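You operate a simulated robot arm through the tools that you are given. There is no shell and no other tool.

The job below is to be done with a simulated robot arm. You get a single attempt, and the scene is never put back.

TASK
Set the tab on the green guide in the vice to the 20 mark and lock it.
Fine: free and tighten its screw with the red bench key, stand the key back in the grey stand, leave the guide clamped.

It is judged by the outcome, as a careful person would: the job done as asked, and still so three seconds after it is handed in. It fails if anything else is knocked over, pushed out of place, dropped, spilled or broken.

THE ROBOT
A 7-joint arm with a fingered hand, fixed in place. Base frame: the origin is at the foot of the arm, x ahead of it, y to its left, z up. Lengths are in mm, angles in degrees, forces in N, time in s.
With the tool pointing down near the work surface it reaches from about 260 to 700 mm from the base axis. Its first joint turns from -166.0 to 166.0 degrees. Payload 4 kg.
Tool frame: the origin (TCP) lies between the finger pads and is the grasp point; the fingertips stand 26 mm ahead of it; z points along the fingers, y is the line along which they close. The gripper opens to 156 mm. The gripper's body begins 73 mm behind the TCP. The gripper is a hand of 4 fingers: y runs from the thumb to the fingers, the wrist lies at [0, 0, -239] in the tool frame, and closing takes about 1.5 s.
Orientation is that of the tool frame in the base frame, as a unit quaternion [x, y, z, w]. With the fingers straight down and closing along the base's y, the tool's x points along the base's -x, its y along +y and its z along -z.

THE INTERFACE
- The arm moves only by the tool apply_moves. Its argument "targets" is a list of rows, each an object of numbers (a shift or turn left out is 0, a gripper value left out holds the last): "tx", "ty", "tz": the shift along the base's x, y, z in units of 250 mm (1.0 is 250 mm); "rx", "ry", "rz": the turn, a rotation vector about the base's x, y, z in units of 45 degrees (1.0 is 45 degrees). In form: [{"tx": .., "ty": .., "tz": .., "rx": .., "ry": .., "rz": ..}, ...]. A call has 1 to 20 rows; each row is the pose to reach, as a shift and turn from the pose commanded when the call began. "gripper" is the opening, from 0 (shut) to 1 (fully open), set as the call begins (left out, the last holds). A call with a number of a shift or a turn outside -1 to 1 is refused whole. Each row takes 0.2 s and may step no farther than 50 mm and 8.6 degrees from the row before; otherwise, or with a gripper value out of range, the whole call is refused. Where a pose cannot be reached the arm comes as near as it can. A force on the tool above 40 N (or 10 N above the force at the start of the call, whichever is more), or a blocked arm, ends the call early, and 0.2 s more pass. The fingers move at their own pace (about 72 mm/s each) and stop on an object; they squeeze with about 24 N. The grip force told is the motor's: it shows also when the fingers shut on nothing. Time passes only in rows, and 0.2 s behind the last, so rows that repeat a pose let the fingers close. The reply holds the time, the measured pose of the TCP, the force on the tool along the base axes, the opening and the grip force, in the units named above and with some noise, with the torque about the TCP (base axes, N m) and any sound that the robot's microphone picked up.
- Cameras (640 x 400 px; columns grow to the right, rows downward): "scene" is fixed at [218.5, -649.7, 1632.1]; the picture's right is [0.99, 0.11, 0.00], its down [0.10, -0.91, -0.41] and it looks along [-0.05, 0.40, -0.91] (base axes); focal length 314 px, centre (320, 200). "wrist" rides on the gripper at [58, -58, -91] in the tool frame; the picture's right is [0.71, 0.71, 0.00], its down [-0.53, 0.53, -0.67] and it looks along [-0.47, 0.47, 0.74] (tool axes); focal length 265 px, centre (320, 200). There is no depth. A picture from a camera that has moved, and an enlarged one, comes with that camera's place and axes in the base frame and with its lens.
- capture(camera): a new picture of that camera. The clock stands still meanwhile.
- move_fingers(finger1, finger2, finger3, thumb_bend): sets how far each is bent, from 0 (flat) to 1 (curled in); at 0.3 the hand is open as for a grip, at 0.7 the pads meet at the TCP. One left out holds its place. A second passes; each finger stops where it meets its share of the squeeze, and holds until it gets a number again. A gripper value or a shape takes the hand back. It gives what a move gives, with no picture; readings hold the bend of each and the force on the fingers (four entries, about 0 where the hand has none), thumb and palm.
- grasp_type(shape): the hand has 4 fingers and takes this shape, open, in about a second: jaw (thumb against the fingers, like two jaws); tri (thumb and two fingers); tip (a fingertip pinch); poke (one finger out to press); point (the index stretched); flat (the hand flat); cup (the hand cupped); fist (a fist). The gripper value then closes the fingers along that shape, each until it touches; the sizes above hold for jaw. It gives what a move gives, with no picture.
- zoom(camera, box): a new picture of the part [left, top, right, bottom] of that camera's present view, enlarged. The clock stands still meanwhile.
- close_job(): hands the job in; it is judged then, once.

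Places have to be worked out from the pictures, the camera data and where the tool is seen. Open the gripper and draw the arm clear of the work before you hand the job in, unless the task says otherwise.

The tools are called after "Emit:" as a command line: name --argument value ..., lists and objects as JSON in quotes. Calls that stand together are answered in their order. apply_moves: Moves the arm, as the interface text tells. Its arguments: {"type":"object","properties":{"targets":{"type":"array","items":{"type":"object","properties":{"tx":{"type":"number"},"ty":{"type":"number"},"tz":{"type":"number"},"rx":{"type":"number"},"ry":{"type":"number"},"rz":{"type":"number"}}}},"gripper":{"type":"number"}},"required":["targets"]} The other tools are called the same way: grasp_type (shape) gives the hand a shape; move_fingers (finger1, finger2, finger3, thumb_bend) moves the fingers one by one; capture (camera) takes a picture; zoom (camera, box) takes an enlarged picture of a part of a camera's view; close_job () hands the job in.

At the start:

```text
time_s: 0.0
tcp_pos: [131.7, -387.4, 1230.5]
tcp_rot: [0.001, 1.0, -0.002, 0.0]
contact_force: [-0.3, 0.0, -0.2]
wrist_torque: [-0.01, 0.03, 0.02]
width: 155.7
grasp_force: 0.1
shape: jaw
bend: [0.3, 0.3, 0.3, 0.3]
finger forces: [0.1, 0.0, 0.0, 0.0, 0.0, 0.0]
```

scene: 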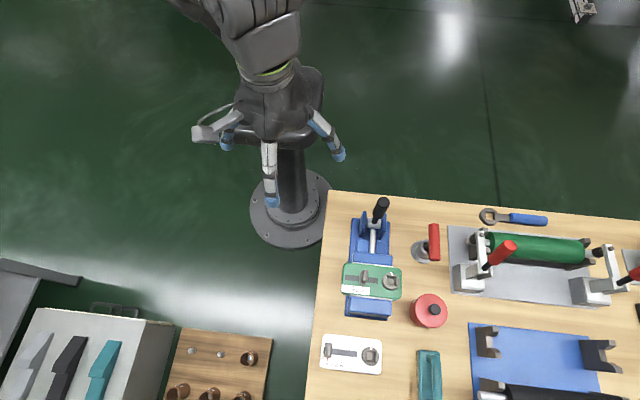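
wrist: 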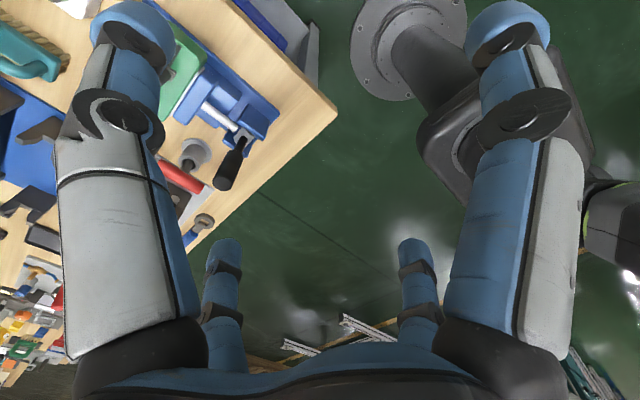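

I begin by looking closer at the vice, the guide and the key in the scene view.

Emit:
zoom --camera "scene" --box '[320, 190, 460, 330]'

Emit:
zoom --camera "scene" --box '[335, 255, 411, 302]'

Emit:
zoom --camera "scene" --box '[400, 210, 460, 270]'

```text
2.86 times, centred on (390, 260) of scene
camera zoom: at [218.5, -649.7, 1632.1], right [0.99, 0.11, 0.0], down [0.1, -0.91, -0.41], along [-0.05, 0.4, -0.91], focal length 898 px, centre (120, 29)
```

zoom: 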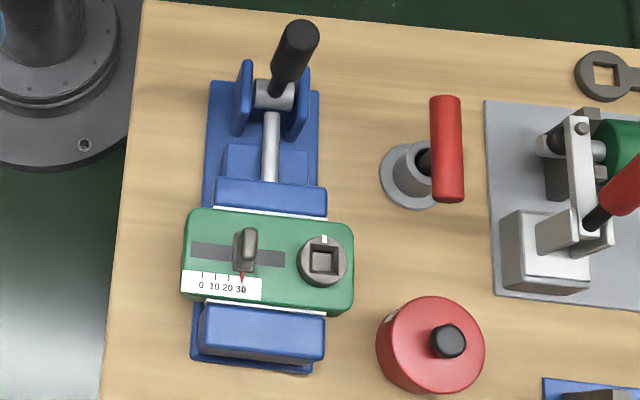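

```text
8.42 times, centred on (373, 278) of scene
camera zoom: at [218.5, -649.7, 1632.1], right [0.99, 0.11, 0.0], down [0.1, -0.91, -0.41], along [-0.05, 0.4, -0.91], focal length 2646 px, centre (-126, -461)
```

zoom: 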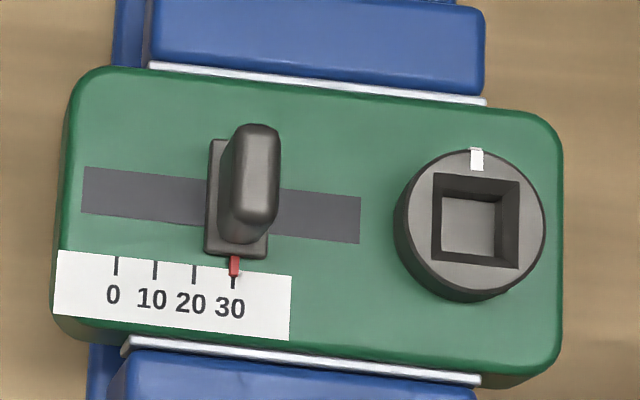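

```text
6.67 times, centred on (430, 240) of scene
camera zoom: at [218.5, -649.7, 1632.1], right [0.99, 0.11, 0.0], down [0.1, -0.91, -0.41], along [-0.05, 0.4, -0.91], focal length 2095 px, centre (-413, -67)
```

zoom: 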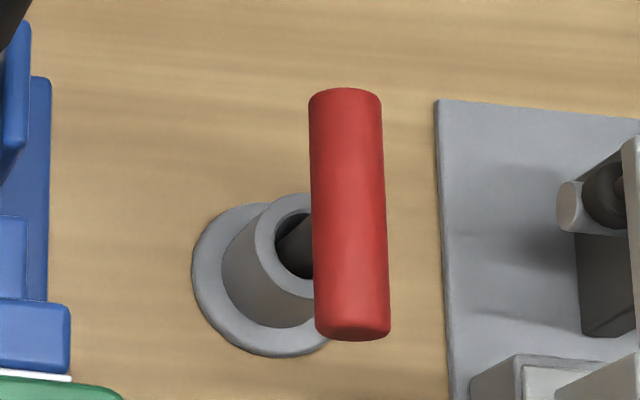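

The table top triangulates to about z=820. That puts the guide near (327,-507) with its top around 870, and the red key's T-handle near (463,-410,913). I move to a vantage point where the wrist camera looks at the guide.

Emit:
apply_moves --targets '[{"tx": 0.042, "ty": -0.142, "tz": -0.08}, {"tx": 0.084, "ty": -0.284, "tz": -0.16}, {"tx": 0.126, "ty": -0.426, "tz": -0.24}, {"tx": 0.168, "ty": -0.568, "tz": -0.32}, {"tx": 0.21, "ty": -0.71, "tz": -0.4}, {"tx": 0.252, "ty": -0.852, "tz": -0.48}, {"tx": 0.252, "ty": -0.852, "tz": -0.48}]'

Emit:
capture --camera "wrist"

Emit:
capture --camera "scene"

```text
time_s: 1.6
tcp_pos: [195.9, -588.7, 1097.5]
tcp_rot: [0.0, 1.0, -0.001, 0.0]
contact_force: [0.3, -0.1, -0.1]
wrist_torque: [0.01, 0.01, -0.01]
width: 155.7
grasp_force: 0.0
shape: jaw
bend: [0.3, 0.3, 0.3, 0.3]
finger forces: [0.0, 0.1, 0.1, 0.1, 0.0, 0.0]
out of reach, approached as far as the arm can: row 6, 7
```

```text
taken
camera wrist: at [138.3, -646.4, 1188.5], right [-0.71, 0.71, 0.0], down [0.53, 0.53, 0.67], along [0.47, 0.47, -0.74], focal length 265 px, centre (320, 200)
```

wrist: 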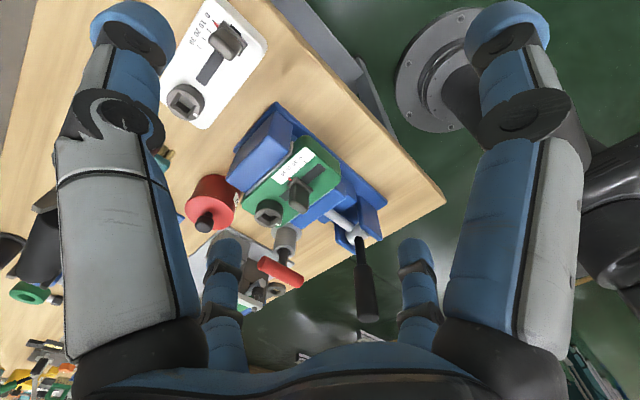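

```text
taken
```

scene: 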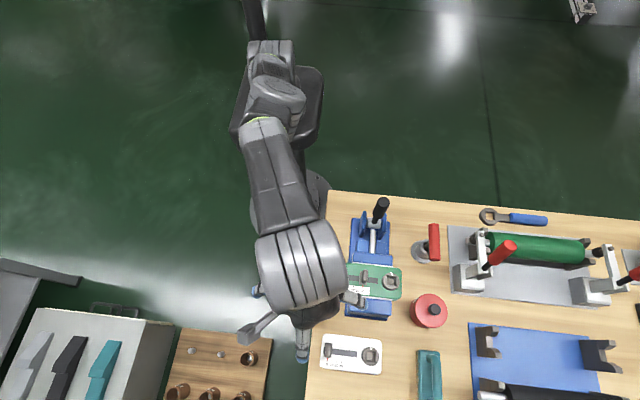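

At this height the arm reaches its radial limit at about 620 mm. The vice's black lever is tall, with its top near (320,-378,1041). I travel above it toward the key while turning the hand by +45°, the first half of the 90° needed to close along base x across the key's bar.

Emit:
apply_moves --targets '[{"tx": 0.136, "ty": 0.093, "tz": 0, "rz": 0.167}, {"tx": 0.272, "ty": 0.186, "tz": 0, "rz": 0.333}, {"tx": 0.408, "ty": 0.279, "tz": 0, "rz": 0.5}, {"tx": 0.544, "ty": 0.372, "tz": 0, "rz": 0.667}, {"tx": 0.68, "ty": 0.465, "tz": 0, "rz": 0.833}, {"tx": 0.816, "ty": 0.556, "tz": 0, "rz": 1.0}, {"tx": 0.816, "ty": 0.556, "tz": 0, "rz": 1.0}]'

Emit:
capture --camera "wrist"

```text
time_s: 3.2
tcp_pos: [399.1, -449.4, 1097.6]
tcp_rot: [-0.383, 0.924, -0.001, 0.0]
contact_force: [0.2, -1.2, 0.7]
wrist_torque: [-0.03, -0.03, 0.0]
width: 156.0
grasp_force: 0.1
shape: jaw
bend: [0.3, 0.3, 0.3, 0.3]
finger forces: [0.1, 0.0, 0.0, 0.0, 0.0, 0.1]
```

```text
taken
camera wrist: at [400.2, -532.0, 1187.8], right [-1.0, 0.0, 0.0], down [0.0, 0.74, 0.67], along [0.0, 0.67, -0.74], focal length 265 px, centre (320, 200)
```

wrist: 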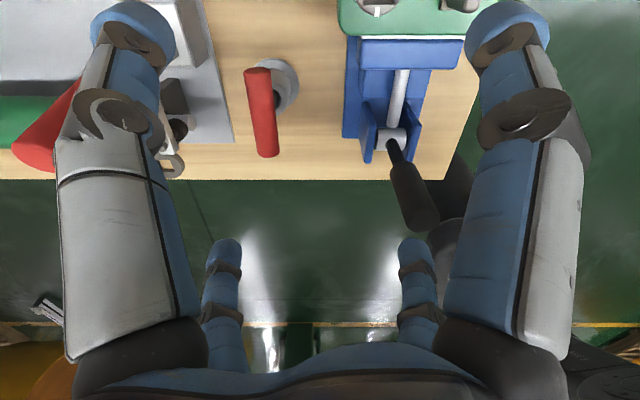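

The TCP always sits at the wrist image centre, so I can align by putting the handle in column 320. I finish the turn and move directly above the key.

Emit:
apply_moves --targets '[{"tx": 0.043, "ty": 0.026, "tz": -0.025, "rz": 0.167}, {"tx": 0.085, "ty": 0.052, "tz": -0.05, "rz": 0.333}, {"tx": 0.128, "ty": 0.078, "tz": -0.076, "rz": 0.5}, {"tx": 0.17, "ty": 0.104, "tz": -0.1, "rz": 0.667}, {"tx": 0.213, "ty": 0.13, "tz": -0.125, "rz": 0.833}, {"tx": 0.256, "ty": 0.156, "tz": -0.15, "rz": 1.0}, {"tx": 0.256, "ty": 0.156, "tz": -0.15, "rz": 1.0}]'

Emit:
capture --camera "wrist"

Emit:
capture --camera "scene"

```text
time_s: 4.8
tcp_pos: [463.3, -410.5, 1060.7]
tcp_rot: [0.707, -0.707, 0.001, -0.001]
contact_force: [0.0, 0.6, 0.5]
wrist_torque: [-0.01, 0.0, 0.02]
width: 155.9
grasp_force: 0.1
shape: jaw
bend: [0.3, 0.3, 0.3, 0.3]
finger forces: [0.0, 0.1, 0.0, 0.0, 0.1, 0.0]
```

```text
taken
camera wrist: at [522.0, -468.8, 1151.7], right [-0.71, -0.71, 0.0], down [-0.53, 0.53, 0.67], along [-0.47, 0.47, -0.74], focal length 265 px, centre (320, 200)
```

wrist: 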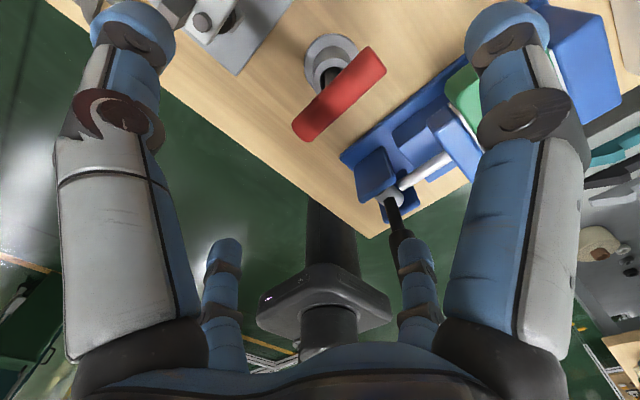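

```text
taken
```

scene: 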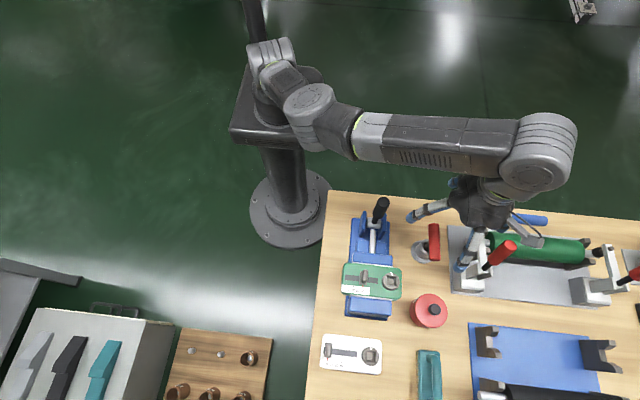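

The handle centre triangulates to about (456,-421,938) from three views. I zoom in on the key and stand for detail.

Emit:
zoom --camera "wrist" --box '[260, 20, 420, 150]'

```text
3.08 times, centred on (340, 85) of wrist
camera zoom: at [522.0, -468.8, 1151.7], right [-0.71, -0.71, 0.0], down [-0.53, 0.53, 0.67], along [-0.47, 0.47, -0.74], focal length 817 px, centre (258, 554)
```

zoom: 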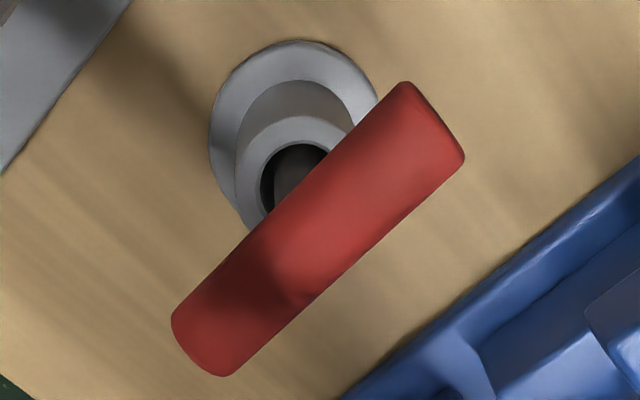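

Before descending I look at the hand's finger layout and its clearance to the neighbouring clamp lever, which is tall and near (560,-450,1060).

Emit:
zoom --camera "scene" --box '[390, 160, 570, 290]'

```text
3.08 times, centred on (480, 225) of scene
camera zoom: at [218.5, -649.7, 1632.1], right [0.99, 0.11, 0.0], down [0.1, -0.91, -0.41], along [-0.05, 0.4, -0.91], focal length 967 px, centre (-172, 123)
```

zoom: 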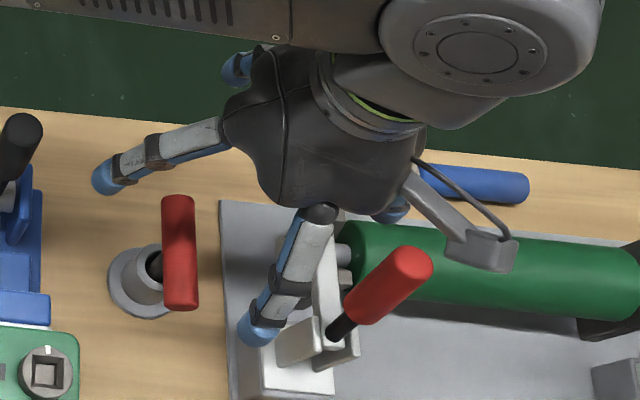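

The hand has four fingers in a cross, at ±x and ±y of the tool. I test in the air how they close in this shape.

Emit:
apply_moves --targets '[{"tz": 0}, {"tz": 0}, {"tz": 0}, {"tz": 0}, {"tz": 0}]' --gripper 0.4

Emit:
capture --camera "wrist"

Emit:
zoom --camera "scene" --box '[390, 160, 570, 290]'

```text
time_s: 6.0
tcp_pos: [462.5, -410.7, 1060.7]
tcp_rot: [-0.707, 0.708, -0.001, 0.0]
contact_force: [0.9, -0.6, -0.5]
wrist_torque: [0.0, 0.0, 0.0]
width: 62.9
grasp_force: 0.1
shape: jaw
bend: [0.41, 0.41, 0.41, 0.7]
finger forces: [0.0, 0.0, 0.0, 0.0, 0.0, 0.0]
```

```text
taken
camera wrist: at [521.8, -469.0, 1151.7], right [-0.71, -0.71, 0.0], down [-0.53, 0.53, 0.67], along [-0.47, 0.47, -0.74], focal length 265 px, centre (320, 200)
```

wrist: 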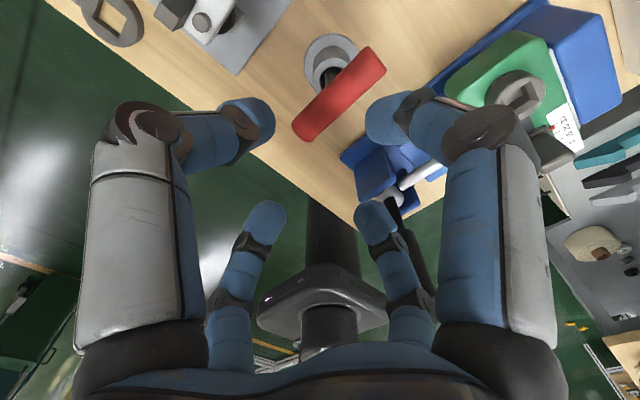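

```text
3.08 times, centred on (480, 225) of scene
camera zoom: at [218.5, -649.7, 1632.1], right [0.99, 0.11, 0.0], down [0.1, -0.91, -0.41], along [-0.05, 0.4, -0.91], focal length 967 px, centre (-172, 123)
```

zoom: 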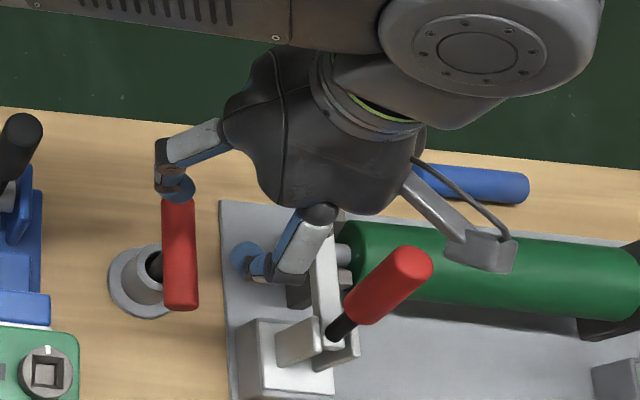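

The four fingers close symmetrically, so the hand can cage the T-bar, two fingers on its sides and two on its ends. Any 90° orientation works, and turning back to the original one keeps the camera stalk away from the red clamp lever, so I turn back and align over the handle.

Emit:
apply_moves --targets '[{"tx": -0.005, "ty": -0.006, "rz": -0.167}, {"tx": -0.01, "ty": -0.012, "rz": -0.333}, {"tx": -0.015, "ty": -0.018, "rz": -0.5}, {"tx": -0.02, "ty": -0.024, "rz": -0.667}, {"tx": -0.025, "ty": -0.03, "rz": -0.833}, {"tx": -0.03, "ty": -0.037, "rz": -1.0}]' --gripper 0.7

Emit:
apply_moves --targets '[{"rz": -0.167}, {"rz": -0.333}, {"rz": -0.5}, {"rz": -0.667}, {"rz": -0.833}, {"rz": -1.0}, {"rz": -1.0}]'

Emit:
capture --camera "wrist"

Emit:
capture --camera "scene"

```text
time_s: 7.4
tcp_pos: [454.7, -420.3, 1060.3]
tcp_rot: [-0.381, 0.925, -0.001, 0.001]
contact_force: [0.5, -0.5, 0.2]
wrist_torque: [0.0, 0.03, -0.01]
width: 108.8
grasp_force: 0.0
shape: jaw
bend: [0.29, 0.29, 0.29, 0.65]
finger forces: [0.1, 0.0, 0.0, 0.0, 0.0, 0.1]
```

```text
time_s: 9.0
tcp_pos: [456.1, -419.3, 1062.1]
tcp_rot: [0.002, 1.0, -0.001, 0.0]
contact_force: [0.1, -0.1, 0.2]
wrist_torque: [0.04, 0.02, -0.05]
width: 108.7
grasp_force: 0.0
shape: jaw
bend: [0.29, 0.29, 0.29, 0.65]
finger forces: [0.0, 0.0, 0.1, 0.1, 0.1, 0.1]
```

```text
taken
camera wrist: at [398.1, -477.6, 1151.0], right [-0.71, 0.71, 0.0], down [0.53, 0.53, 0.67], along [0.47, 0.47, -0.74], focal length 265 px, centre (320, 200)
```

wrist: 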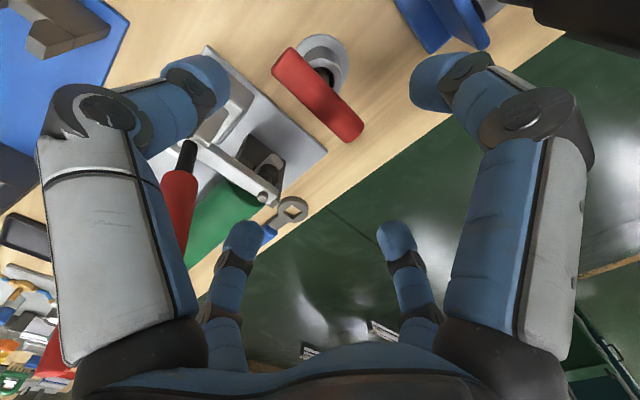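

```text
taken
```

scene: 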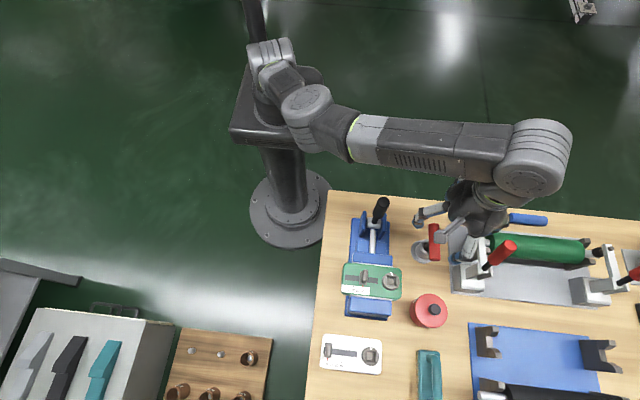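

The handle is nearly in the centre column under the TCP. I zoom for a precise centring.

Emit:
zoom --camera "wrist" --box '[240, 20, 400, 150]'

```text
3.08 times, centred on (320, 85) of wrist
camera zoom: at [398.1, -477.6, 1151.0], right [-0.71, 0.71, 0.0], down [0.53, 0.53, 0.67], along [0.47, 0.47, -0.74], focal length 817 px, centre (320, 554)
```

zoom: 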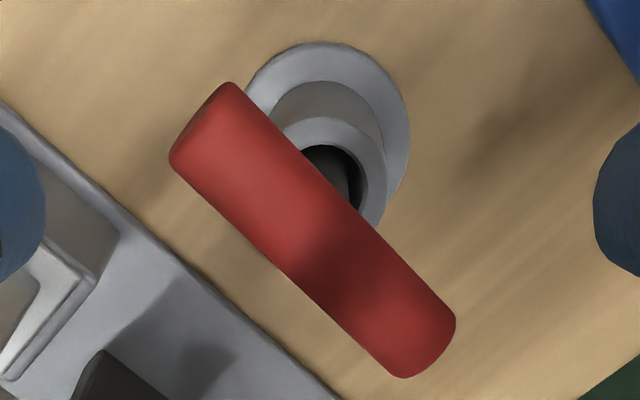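

The bar centre is at (455,-419,941) and lies along base y. With the fingers at 109 mm opening I descend most of the way, then check the clearances.

Emit:
apply_moves --targets '[{"tx": -0.002, "tz": -0.08}, {"tx": -0.004, "tz": -0.16}, {"tx": -0.004, "tz": -0.24}, {"tx": -0.004, "tz": -0.32}, {"tx": -0.004, "tz": -0.32}]'

Emit:
capture --camera "wrist"

Emit:
zoom --camera "scene" --box '[390, 160, 570, 290]'

```text
time_s: 10.2
tcp_pos: [454.0, -420.3, 980.1]
tcp_rot: [0.001, 1.0, -0.001, 0.001]
contact_force: [-0.8, -0.2, 0.3]
wrist_torque: [-0.02, 0.02, -0.02]
width: 109.0
grasp_force: 0.2
shape: jaw
bend: [0.29, 0.29, 0.29, 0.65]
finger forces: [0.0, 0.0, 0.0, 0.0, 0.0, 0.0]
```

```text
taken
camera wrist: at [397.3, -477.8, 1070.4], right [-0.71, 0.71, 0.0], down [0.53, 0.53, 0.67], along [0.47, 0.47, -0.74], focal length 265 px, centre (320, 200)
```

wrist: 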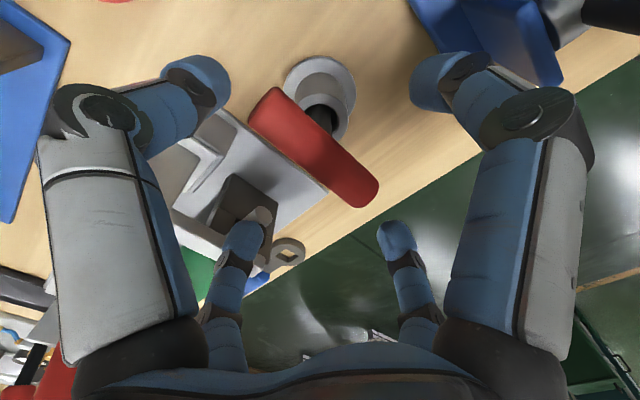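

```text
3.08 times, centred on (480, 225) of scene
camera zoom: at [218.5, -649.7, 1632.1], right [0.99, 0.11, 0.0], down [0.1, -0.91, -0.41], along [-0.05, 0.4, -0.91], focal length 967 px, centre (-172, 123)
```

zoom: 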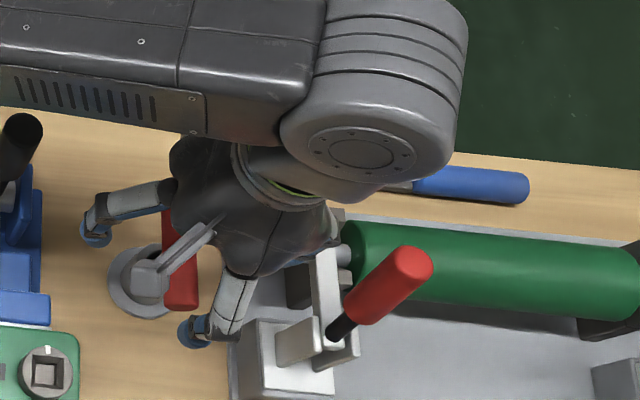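

The bar centre (453.8,-419.4) matches the TCP. I descend the last 40 mm to the bar's height.

Emit:
apply_moves --targets '[{"ty": 0.001, "tz": -0.04}, {"ty": 0.003, "tz": -0.08}, {"ty": 0.003, "tz": -0.12}, {"ty": 0.003, "tz": -0.16}, {"ty": 0.003, "tz": -0.16}]'

Emit:
capture --camera "wrist"

```text
time_s: 11.4
tcp_pos: [454.5, -419.1, 939.0]
tcp_rot: [0.001, 1.0, 0.0, 0.0]
contact_force: [-0.4, 0.2, -0.2]
wrist_torque: [-0.03, 0.01, -0.03]
width: 108.8
grasp_force: 0.0
shape: jaw
bend: [0.29, 0.29, 0.29, 0.65]
finger forces: [0.1, 0.0, 0.1, 0.0, 0.0, 0.0]
```

```text
taken
camera wrist: at [397.0, -476.4, 1029.6], right [-0.71, 0.71, 0.0], down [0.53, 0.53, 0.67], along [0.47, 0.47, -0.74], focal length 265 px, centre (320, 200)
```

wrist: 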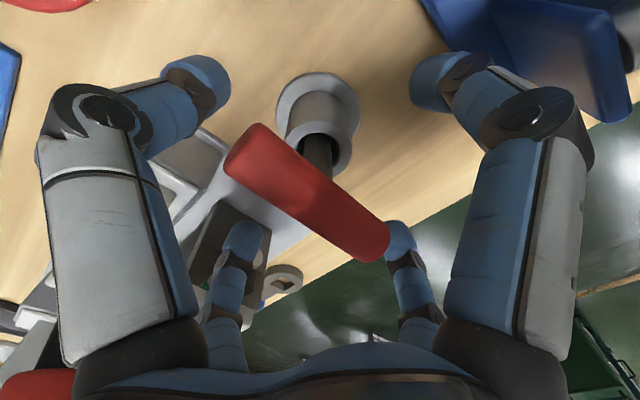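

The bar is centred between the four fingers, so I close gradually to see how they settle on it.

Emit:
apply_moves --targets '[{"tz": 0}, {"tz": 0}, {"tz": 0}, {"tz": 0}, {"tz": 0}]' --gripper 0.3

Emit:
capture --camera "wrist"

```text
time_s: 12.6
tcp_pos: [454.7, -418.9, 939.4]
tcp_rot: [0.0, 1.0, -0.001, 0.0]
contact_force: [-0.3, -0.9, 1.0]
wrist_torque: [-0.06, 0.02, -0.01]
width: 49.4
grasp_force: 24.2
shape: jaw
bend: [0.73, 0.4, 0.73, 0.66]
finger forces: [24.4, 19.4, 24.6, 0.1, 23.4, 0.0]
```

```text
taken
camera wrist: at [397.1, -476.4, 1029.7], right [-0.71, 0.71, 0.0], down [0.53, 0.53, 0.67], along [0.47, 0.47, -0.74], focal length 265 px, centre (320, 200)
```

wrist: 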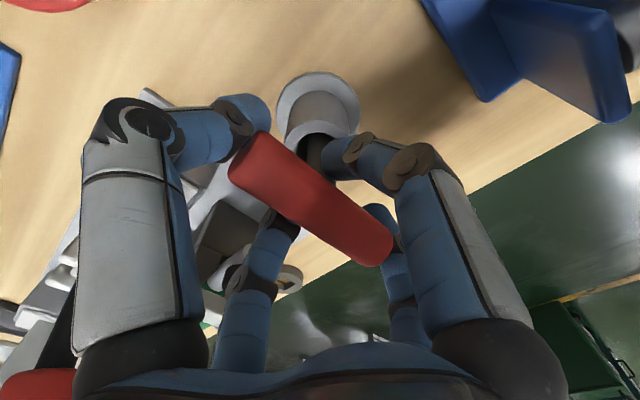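

All four fingers report contact at about 20–24 N. I set the gripper fully shut to hold firmly, then check.

Emit:
apply_moves --targets '[{"tz": 0}, {"tz": 0}, {"tz": 0}, {"tz": 0}]' --gripper 0.0

Emit:
capture --camera "wrist"

```text
time_s: 13.6
tcp_pos: [454.1, -419.2, 938.8]
tcp_rot: [0.002, 1.0, -0.001, 0.0]
contact_force: [0.0, 0.5, 0.4]
wrist_torque: [0.0, 0.01, 0.03]
width: 49.6
grasp_force: 24.3
shape: jaw
bend: [0.73, 0.4, 0.73, 0.66]
finger forces: [24.3, 19.3, 24.5, 0.1, 23.4, 0.0]
```

```text
taken
camera wrist: at [397.1, -476.4, 1029.8], right [-0.71, 0.71, 0.0], down [0.53, 0.53, 0.67], along [0.47, 0.47, -0.74], focal length 265 px, centre (320, 200)
```

wrist: 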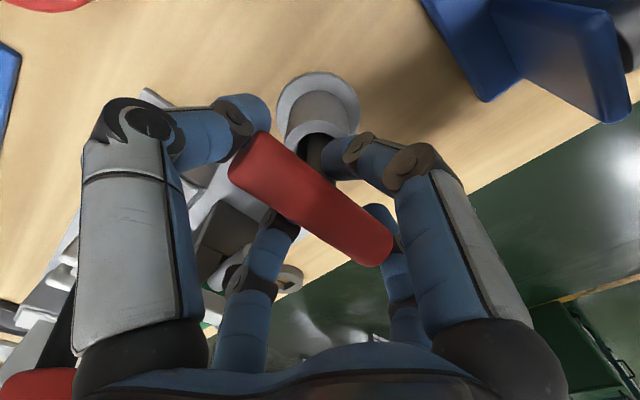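

Firm hold. I lift the key slowly, straight up.

Emit:
apply_moves --targets '[{"tz": 0.03}, {"tz": 0.06}, {"tz": 0.1}, {"tz": 0.15}, {"tz": 0.2}, {"tz": 0.25}, {"tz": 0.3}, {"tz": 0.35}, {"tz": 0.4}, {"tz": 0.4}]'

Emit:
capture --camera "wrist"

Emit:
zoom --camera "scene" --box '[390, 160, 570, 290]'

```text
time_s: 15.8
tcp_pos: [454.0, -421.0, 1040.9]
tcp_rot: [0.0, 1.0, -0.001, 0.0]
contact_force: [-1.2, 0.3, -1.8]
wrist_torque: [0.01, -0.01, 0.03]
width: 49.6
grasp_force: 23.7
shape: jaw
bend: [0.73, 0.4, 0.73, 0.66]
finger forces: [24.5, 19.4, 24.6, 0.1, 23.5, 0.1]
```

```text
taken
camera wrist: at [396.6, -477.8, 1132.3], right [-0.71, 0.71, 0.0], down [0.53, 0.53, 0.67], along [0.47, 0.47, -0.74], focal length 265 px, centre (320, 200)
```

wrist: 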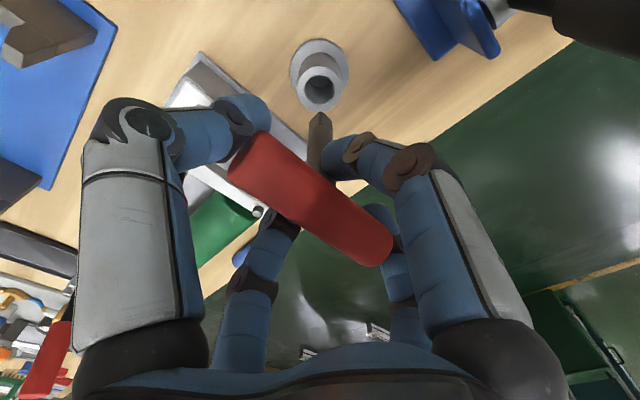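

```text
3.08 times, centred on (480, 225) of scene
camera zoom: at [218.5, -649.7, 1632.1], right [0.99, 0.11, 0.0], down [0.1, -0.91, -0.41], along [-0.05, 0.4, -0.91], focal length 967 px, centre (-172, 123)
```

zoom: 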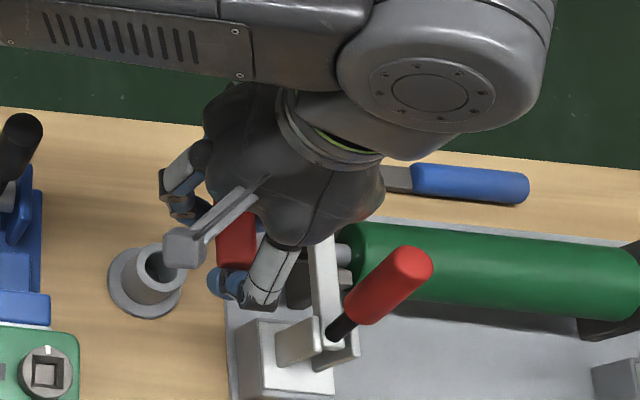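

The key is out and hanging straight. I zoom in on its tip and the stand's hole.

Emit:
zoom --camera "wrist" --box '[260, 30, 380, 180]'

```text
2.67 times, centred on (320, 105) of wrist
camera zoom: at [396.6, -477.8, 1132.3], right [-0.71, 0.71, 0.0], down [0.53, 0.53, 0.67], along [0.47, 0.47, -0.74], focal length 708 px, centre (320, 453)
```

zoom: 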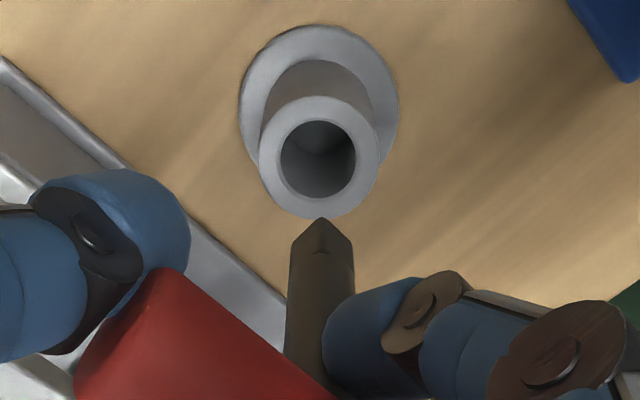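

The shaft is about 12 mm square and its tip is about 79 mm below the TCP. The stand hole is about 26 mm wide. I carry the key over to the screw, near (366,-510), staying high.

Emit:
apply_moves --targets '[{"tx": -0.07, "ty": -0.07}, {"tx": -0.14, "ty": -0.14}, {"tx": -0.21, "ty": -0.21}, {"tx": -0.28, "ty": -0.28}, {"tx": -0.35, "ty": -0.356}, {"tx": -0.35, "ty": -0.356}]'

Emit:
capture --camera "wrist"

Emit:
zoom --camera "wrist" --box '[240, 30, 400, 130]'

Emit:
capture --camera "scene"

```text
time_s: 17.2
tcp_pos: [366.1, -507.9, 1043.1]
tcp_rot: [0.001, 1.0, 0.0, 0.0]
contact_force: [-0.8, -0.9, -1.5]
wrist_torque: [0.02, 0.01, 0.01]
width: 49.7
grasp_force: 24.4
shape: jaw
bend: [0.73, 0.4, 0.73, 0.66]
finger forces: [24.5, 19.4, 24.7, 0.0, 23.4, 0.0]
```

```text
taken
camera wrist: at [309.3, -565.7, 1133.1], right [-0.71, 0.71, 0.0], down [0.53, 0.53, 0.67], along [0.47, 0.47, -0.74], focal length 265 px, centre (320, 200)
```

wrist: 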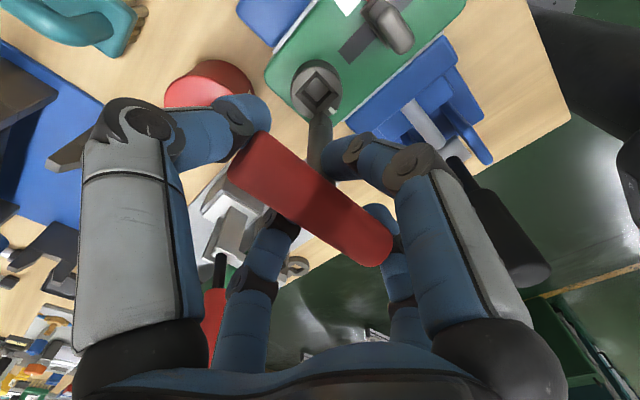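

```text
4.00 times, centred on (320, 80) of wrist
camera zoom: at [309.3, -565.7, 1133.1], right [-0.71, 0.71, 0.0], down [0.53, 0.53, 0.67], along [0.47, 0.47, -0.74], focal length 1062 px, centre (320, 680)
```

zoom: 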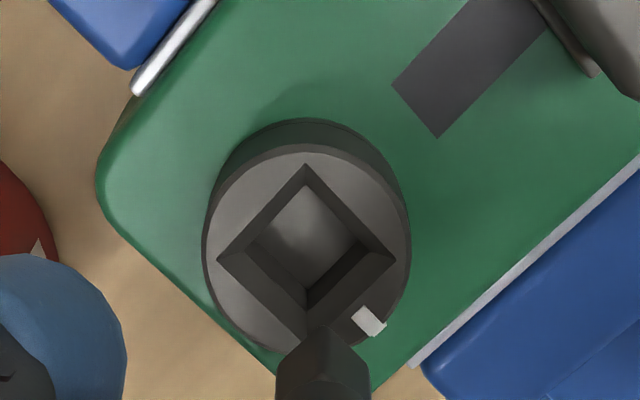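

```text
taken
```

scene: 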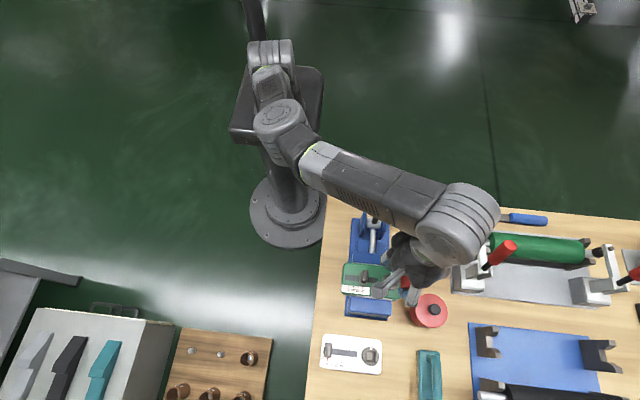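

Combining views, the socket's top is at about (362.5,-515.5,932), so the key tip is roughly 30 mm above it. The scale marks come out as true millimetres. I shift over it and come down 18 mm, so that parallax shrinks before I check alignment.

Emit:
apply_moves --targets '[{"tx": -0.01, "ty": -0.016, "tz": -0.018}, {"tx": -0.018, "ty": -0.032, "tz": -0.036}, {"tx": -0.018, "ty": -0.032, "tz": -0.054}, {"tx": -0.018, "ty": -0.032, "tz": -0.072}, {"tx": -0.018, "ty": -0.032, "tz": -0.072}]'

Emit:
zoom --camera "wrist" --box '[240, 50, 400, 150]'

Emit:
zoom --camera "scene" --box '[340, 230, 460, 310]'

```text
time_s: 18.4
tcp_pos: [361.7, -515.3, 1025.2]
tcp_rot: [0.0, 1.0, -0.002, 0.0]
contact_force: [-2.9, -8.2, 23.1]
wrist_torque: [-0.5, 0.08, -0.03]
width: 50.1
grasp_force: 23.6
shape: jaw
bend: [0.73, 0.4, 0.73, 0.63]
finger forces: [30.3, 19.1, 26.7, 0.0, 23.9, 0.1]
```

```text
4.00 times, centred on (320, 100) of wrist
camera zoom: at [303.7, -573.3, 1115.3], right [-0.71, 0.71, 0.0], down [0.53, 0.53, 0.67], along [0.48, 0.47, -0.74], focal length 1062 px, centre (320, 600)
```

zoom: 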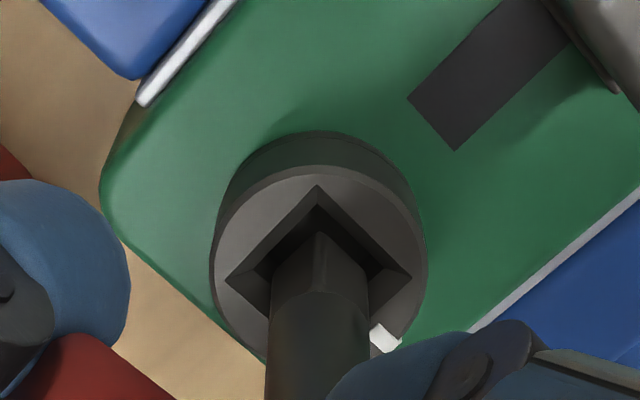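

```text
5.00 times, centred on (400, 270) of scene
camera zoom: at [218.5, -649.7, 1632.1], right [0.99, 0.11, 0.0], down [0.1, -0.91, -0.41], along [-0.05, 0.4, -0.91], focal length 1571 px, centre (-80, -150)
```

zoom: 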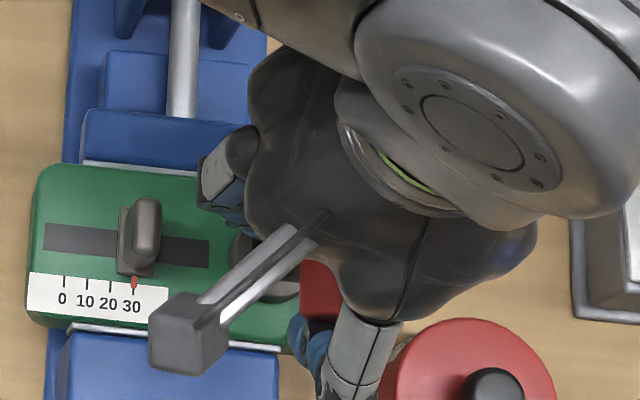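

The key touched early: 23 N up and 8 N toward -y, so the tip is on the far (+x,+y) funnel faces of the socket. I back off a few millimetres, shift about -1.6 mm in both x and y, and look again.

Emit:
apply_moves --targets '[{"tz": 0.012}, {"tx": -0.003, "ty": -0.004, "tz": 0.016}, {"tx": -0.0065, "ty": -0.0072, "tz": 0.016}, {"tx": -0.0065, "ty": -0.0072, "tz": 0.016}]'

Emit:
zoom --camera "wrist" --box '[240, 50, 400, 150]'

Emit:
capture --camera "wrist"

```text
time_s: 19.4
tcp_pos: [361.6, -517.6, 1025.9]
tcp_rot: [0.0, 1.0, 0.0, 0.0]
contact_force: [0.2, 0.9, -1.8]
wrist_torque: [0.01, -0.02, 0.01]
width: 49.7
grasp_force: 24.4
shape: jaw
bend: [0.73, 0.4, 0.73, 0.65]
finger forces: [27.2, 22.5, 27.0, 0.1, 26.0, 0.0]
```

```text
4.00 times, centred on (320, 100) of wrist
camera zoom: at [303.8, -576.1, 1116.8], right [-0.71, 0.71, 0.0], down [0.53, 0.53, 0.67], along [0.47, 0.47, -0.74], focal length 1062 px, centre (320, 600)
```

zoom: 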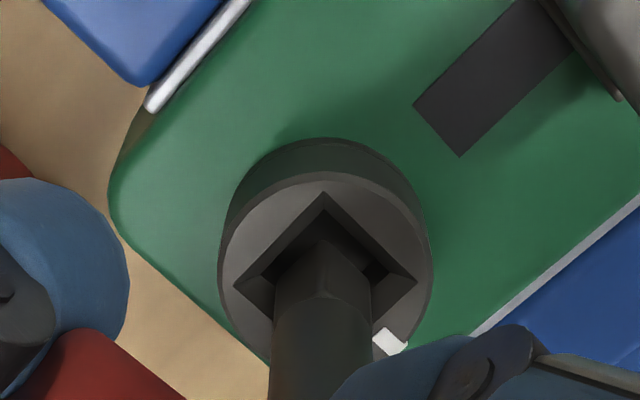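

```text
taken
camera wrist: at [303.8, -576.1, 1116.8], right [-0.71, 0.71, 0.0], down [0.53, 0.53, 0.67], along [0.47, 0.47, -0.74], focal length 265 px, centre (320, 200)
```

wrist: 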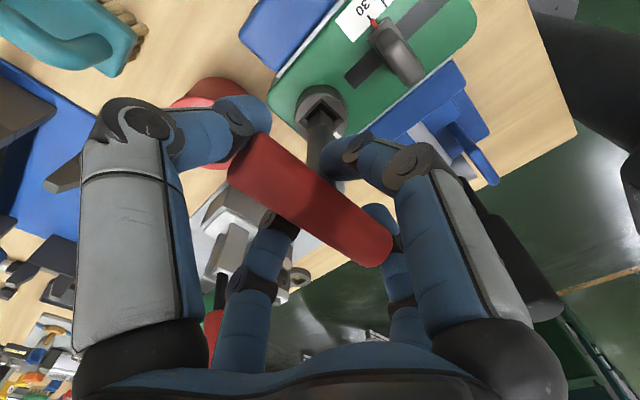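

No contact now, and the tip sits about 0.5 mm off along the image horizontal. I correct that and lower in small steps while watching the force.

Emit:
apply_moves --targets '[{"tx": -0.0014, "ty": 0.0014, "tz": -0.006}, {"tx": -0.0014, "ty": 0.0014, "tz": -0.014}, {"tx": -0.0014, "ty": 0.0014, "tz": -0.014}]'

Emit:
zoom --camera "wrist" --box '[240, 50, 400, 150]'

```text
time_s: 20.2
tcp_pos: [361.0, -516.8, 1022.3]
tcp_rot: [0.0, 1.0, 0.0, 0.001]
contact_force: [0.6, 0.1, -1.7]
wrist_torque: [-0.03, 0.01, -0.02]
width: 49.9
grasp_force: 24.1
shape: jaw
bend: [0.73, 0.4, 0.73, 0.65]
finger forces: [27.3, 22.3, 26.9, 0.1, 25.7, 0.0]
```

```text
4.00 times, centred on (320, 100) of wrist
camera zoom: at [303.0, -576.0, 1113.4], right [-0.71, 0.71, 0.0], down [0.53, 0.53, 0.67], along [0.47, 0.47, -0.74], focal length 1062 px, centre (320, 600)
```

zoom: 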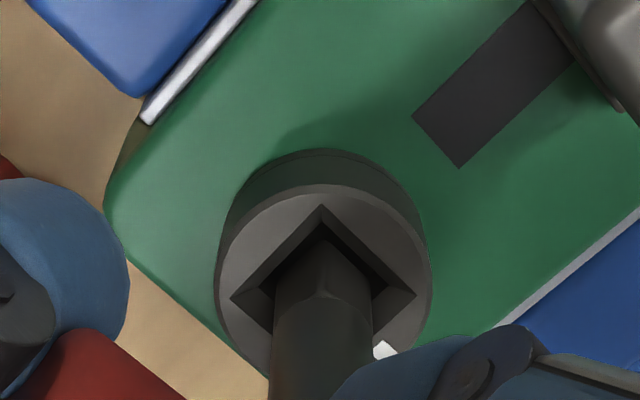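

Free at 1022, already lower than the earlier contact, and the tip is entering the funnel. I keep lowering.

Emit:
apply_moves --targets '[{"tz": -0.006}, {"tz": -0.012}, {"tz": -0.012}]'

Emit:
zoom --camera "wrist" --box '[240, 50, 400, 150]'

```text
time_s: 21.0
tcp_pos: [359.6, -517.4, 1020.9]
tcp_rot: [0.001, 1.0, -0.001, 0.0]
contact_force: [-0.1, -1.9, -1.0]
wrist_torque: [-0.11, -0.03, -0.01]
width: 49.8
grasp_force: 23.7
shape: jaw
bend: [0.73, 0.4, 0.73, 0.65]
finger forces: [27.1, 22.9, 27.0, 0.0, 25.9, 0.0]
```

```text
4.00 times, centred on (320, 100) of wrist
camera zoom: at [302.8, -575.6, 1111.1], right [-0.71, 0.71, 0.0], down [0.53, 0.53, 0.67], along [0.47, 0.47, -0.74], focal length 1062 px, centre (320, 600)
```

zoom: 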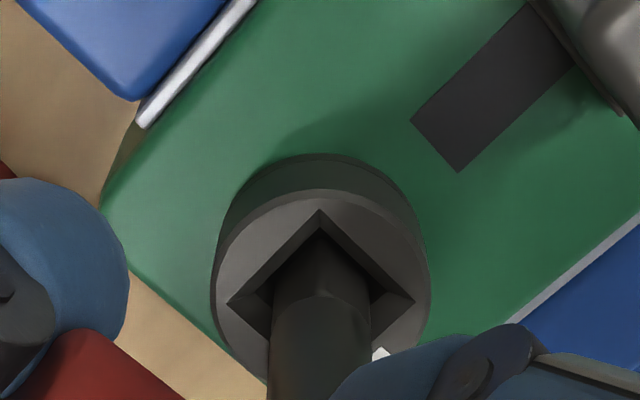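

Nearly at the bore, with a slight -y push of 2 N. I nudge -0.4 mm in y and lower further.

Emit:
apply_moves --targets '[{"ty": -0.0016, "tz": -0.004}, {"ty": -0.0016, "tz": -0.01}, {"ty": -0.0016, "tz": -0.016}, {"ty": -0.0016, "tz": -0.016}]'

Emit:
zoom --camera "wrist" --box '[240, 50, 400, 150]'

```text
time_s: 22.0
tcp_pos: [360.4, -517.9, 1017.5]
tcp_rot: [0.0, 1.0, -0.002, 0.002]
contact_force: [-0.3, -2.8, 22.8]
wrist_torque: [-0.13, 0.05, 0.0]
width: 49.7
grasp_force: 23.6
shape: jaw
bend: [0.73, 0.4, 0.73, 0.64]
finger forces: [30.2, 17.7, 28.2, 0.0, 23.0, 0.0]
```

```text
4.00 times, centred on (320, 100) of wrist
camera zoom: at [303.1, -575.4, 1108.5], right [-0.71, 0.71, 0.0], down [0.52, 0.53, 0.67], along [0.47, 0.47, -0.74], focal length 1062 px, centre (320, 600)
```

zoom: 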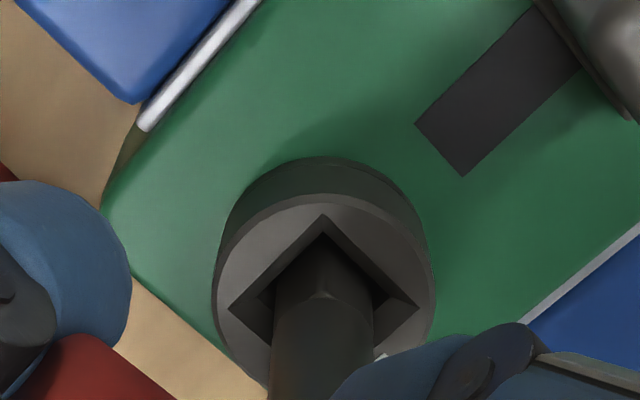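

A 23 N contact now. I zoom closer to judge whether the tip sits on the bore's lip or on the bottom.

Emit:
zoom --camera "wrist" --box '[288, 92, 352, 132]'

```text
10.00 times, centred on (320, 112) of wrist
camera zoom: at [303.1, -575.4, 1108.5], right [-0.71, 0.71, 0.0], down [0.52, 0.53, 0.67], along [0.47, 0.47, -0.74], focal length 2654 px, centre (320, 1080)
```

zoom: 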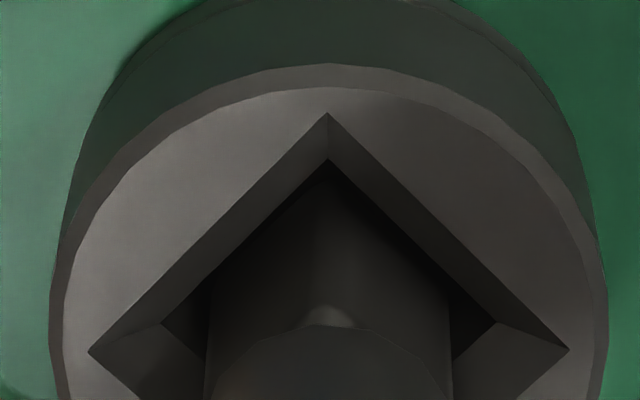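

The tip is below the funnel edge and resting on something. I ease the downward push a little and try a small counter-clockwise (loosening) turn to see whether it is engaged.

Emit:
apply_moves --targets '[{"tz": 0.003, "rz": 0.09}, {"tz": 0.003, "rz": 0.18}, {"tz": 0.003, "rz": 0.18}]'

Emit:
zoom --camera "wrist" --box '[240, 50, 400, 150]'

```text
time_s: 22.8
tcp_pos: [359.7, -517.6, 1018.9]
tcp_rot: [-0.069, 0.998, -0.001, 0.001]
contact_force: [-2.2, -2.7, 23.1]
wrist_torque: [-0.11, 0.03, -0.03]
width: 49.6
grasp_force: 24.0
shape: jaw
bend: [0.73, 0.4, 0.73, 0.64]
finger forces: [30.5, 17.6, 28.7, 0.0, 22.9, 0.1]
```

```text
4.00 times, centred on (320, 100) of wrist
camera zoom: at [311.9, -582.9, 1108.4], right [-0.8, 0.6, 0.0], down [0.45, 0.6, 0.67], along [0.4, 0.53, -0.74], focal length 1062 px, centre (320, 600)
```

zoom: 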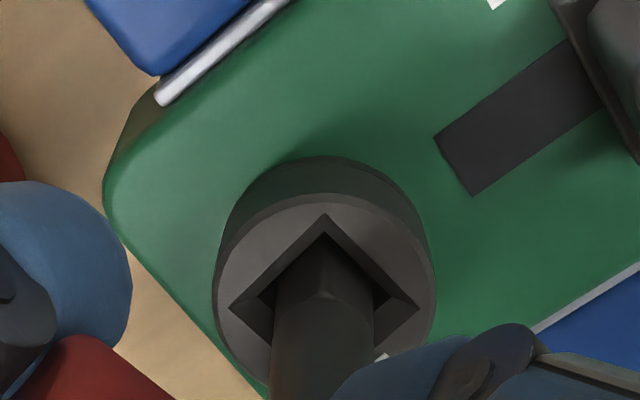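

The socket turned with the key while the guide stayed put, so the key is engaged and the screw turns counter-clockwise with low torque. I keep turning and ease the down-force slightly.

Emit:
apply_moves --targets '[{"tz": 0.002, "rz": 0.15}, {"tz": 0.004, "rz": 0.3}, {"tz": 0.004, "rz": 0.45}, {"tz": 0.004, "rz": 0.6}, {"tz": 0.004, "rz": 0.75}, {"tz": 0.004, "rz": 0.82}, {"tz": 0.004, "rz": 0.82}]'

Emit:
capture --camera "wrist"

Emit:
zoom --camera "wrist" --box '[240, 50, 400, 150]'

Emit:
zoom --camera "scene" --box '[340, 230, 460, 310]'

```text
time_s: 24.4
tcp_pos: [360.8, -516.9, 1016.8]
tcp_rot: [-0.383, 0.924, -0.001, 0.001]
contact_force: [-1.1, -1.2, 11.5]
wrist_torque: [-0.11, 0.1, -0.02]
width: 50.0
grasp_force: 23.9
shape: jaw
bend: [0.73, 0.4, 0.73, 0.64]
finger forces: [30.9, 19.3, 27.4, 0.1, 24.2, 0.1]
```

```text
taken
camera wrist: at [360.9, -599.7, 1108.7], right [-1.0, 0.0, 0.0], down [0.0, 0.74, 0.67], along [0.0, 0.67, -0.74], focal length 265 px, centre (320, 200)
```

wrist: 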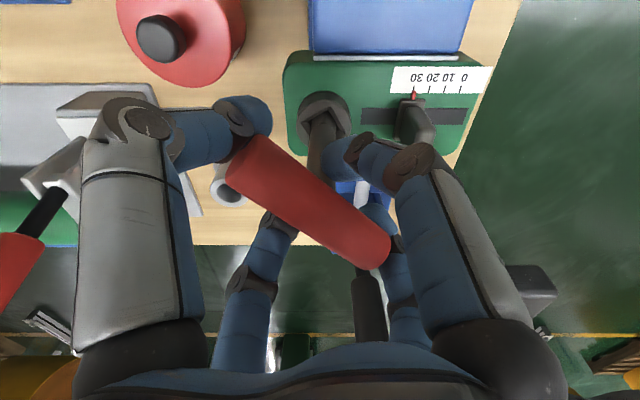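

```text
4.00 times, centred on (320, 100) of wrist
camera zoom: at [360.9, -599.7, 1108.7], right [-1.0, 0.0, 0.0], down [0.0, 0.74, 0.67], along [0.0, 0.67, -0.74], focal length 1062 px, centre (320, 600)
```

zoom: 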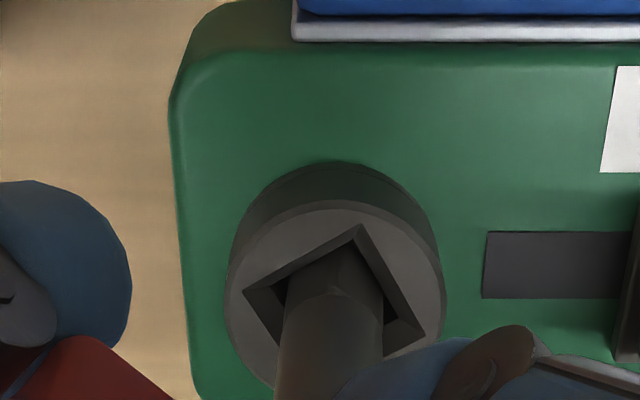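

```text
5.00 times, centred on (400, 270) of scene
camera zoom: at [218.5, -649.7, 1632.1], right [0.99, 0.11, 0.0], down [0.1, -0.91, -0.41], along [-0.05, 0.4, -0.91], focal length 1571 px, centre (-80, -150)
```

zoom: 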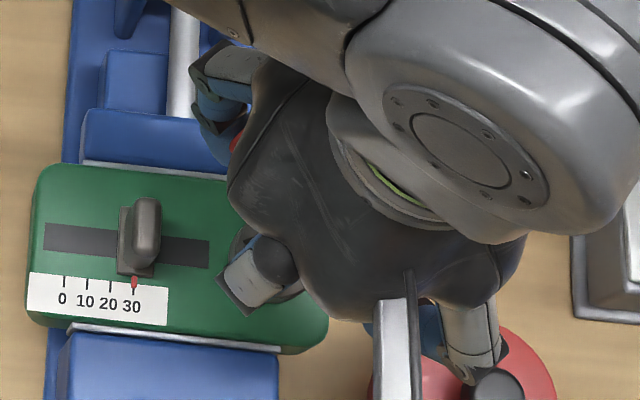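

The socket now lags behind the key by 15–20°, with little torque. I zoom in to see how the shaft sits in the socket.

Emit:
zoom --camera "wrist" --box '[288, 92, 352, 132]'

Emit:
zoom --camera "wrist" --box '[280, 80, 440, 180]'

```text
10.00 times, centred on (320, 112) of wrist
camera zoom: at [360.9, -599.7, 1108.7], right [-1.0, 0.0, 0.0], down [0.0, 0.74, 0.67], along [0.0, 0.67, -0.74], focal length 2654 px, centre (320, 1080)
```

zoom: 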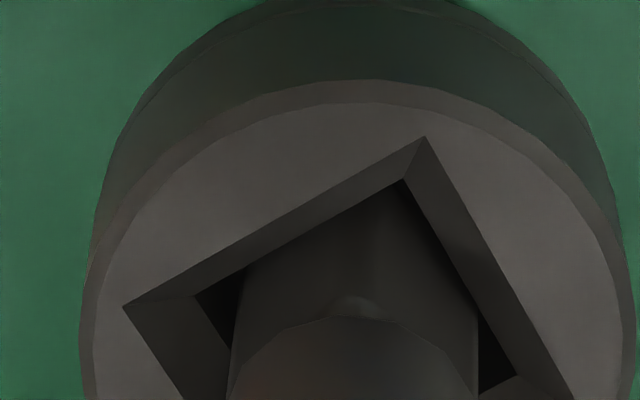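

```text
4.00 times, centred on (360, 130) of wrist
camera zoom: at [360.9, -599.7, 1108.7], right [-1.0, 0.0, 0.0], down [0.0, 0.74, 0.67], along [0.0, 0.67, -0.74], focal length 1062 px, centre (160, 480)
```

zoom: 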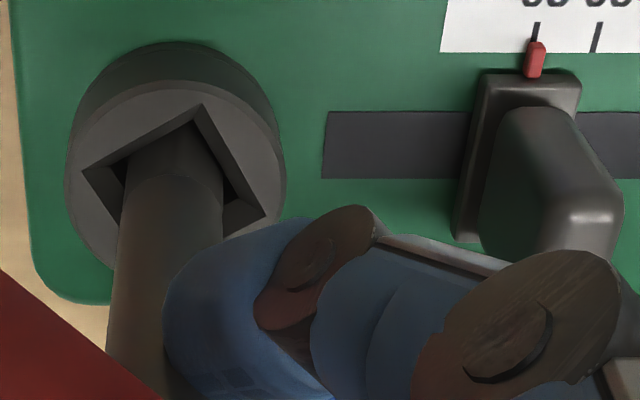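

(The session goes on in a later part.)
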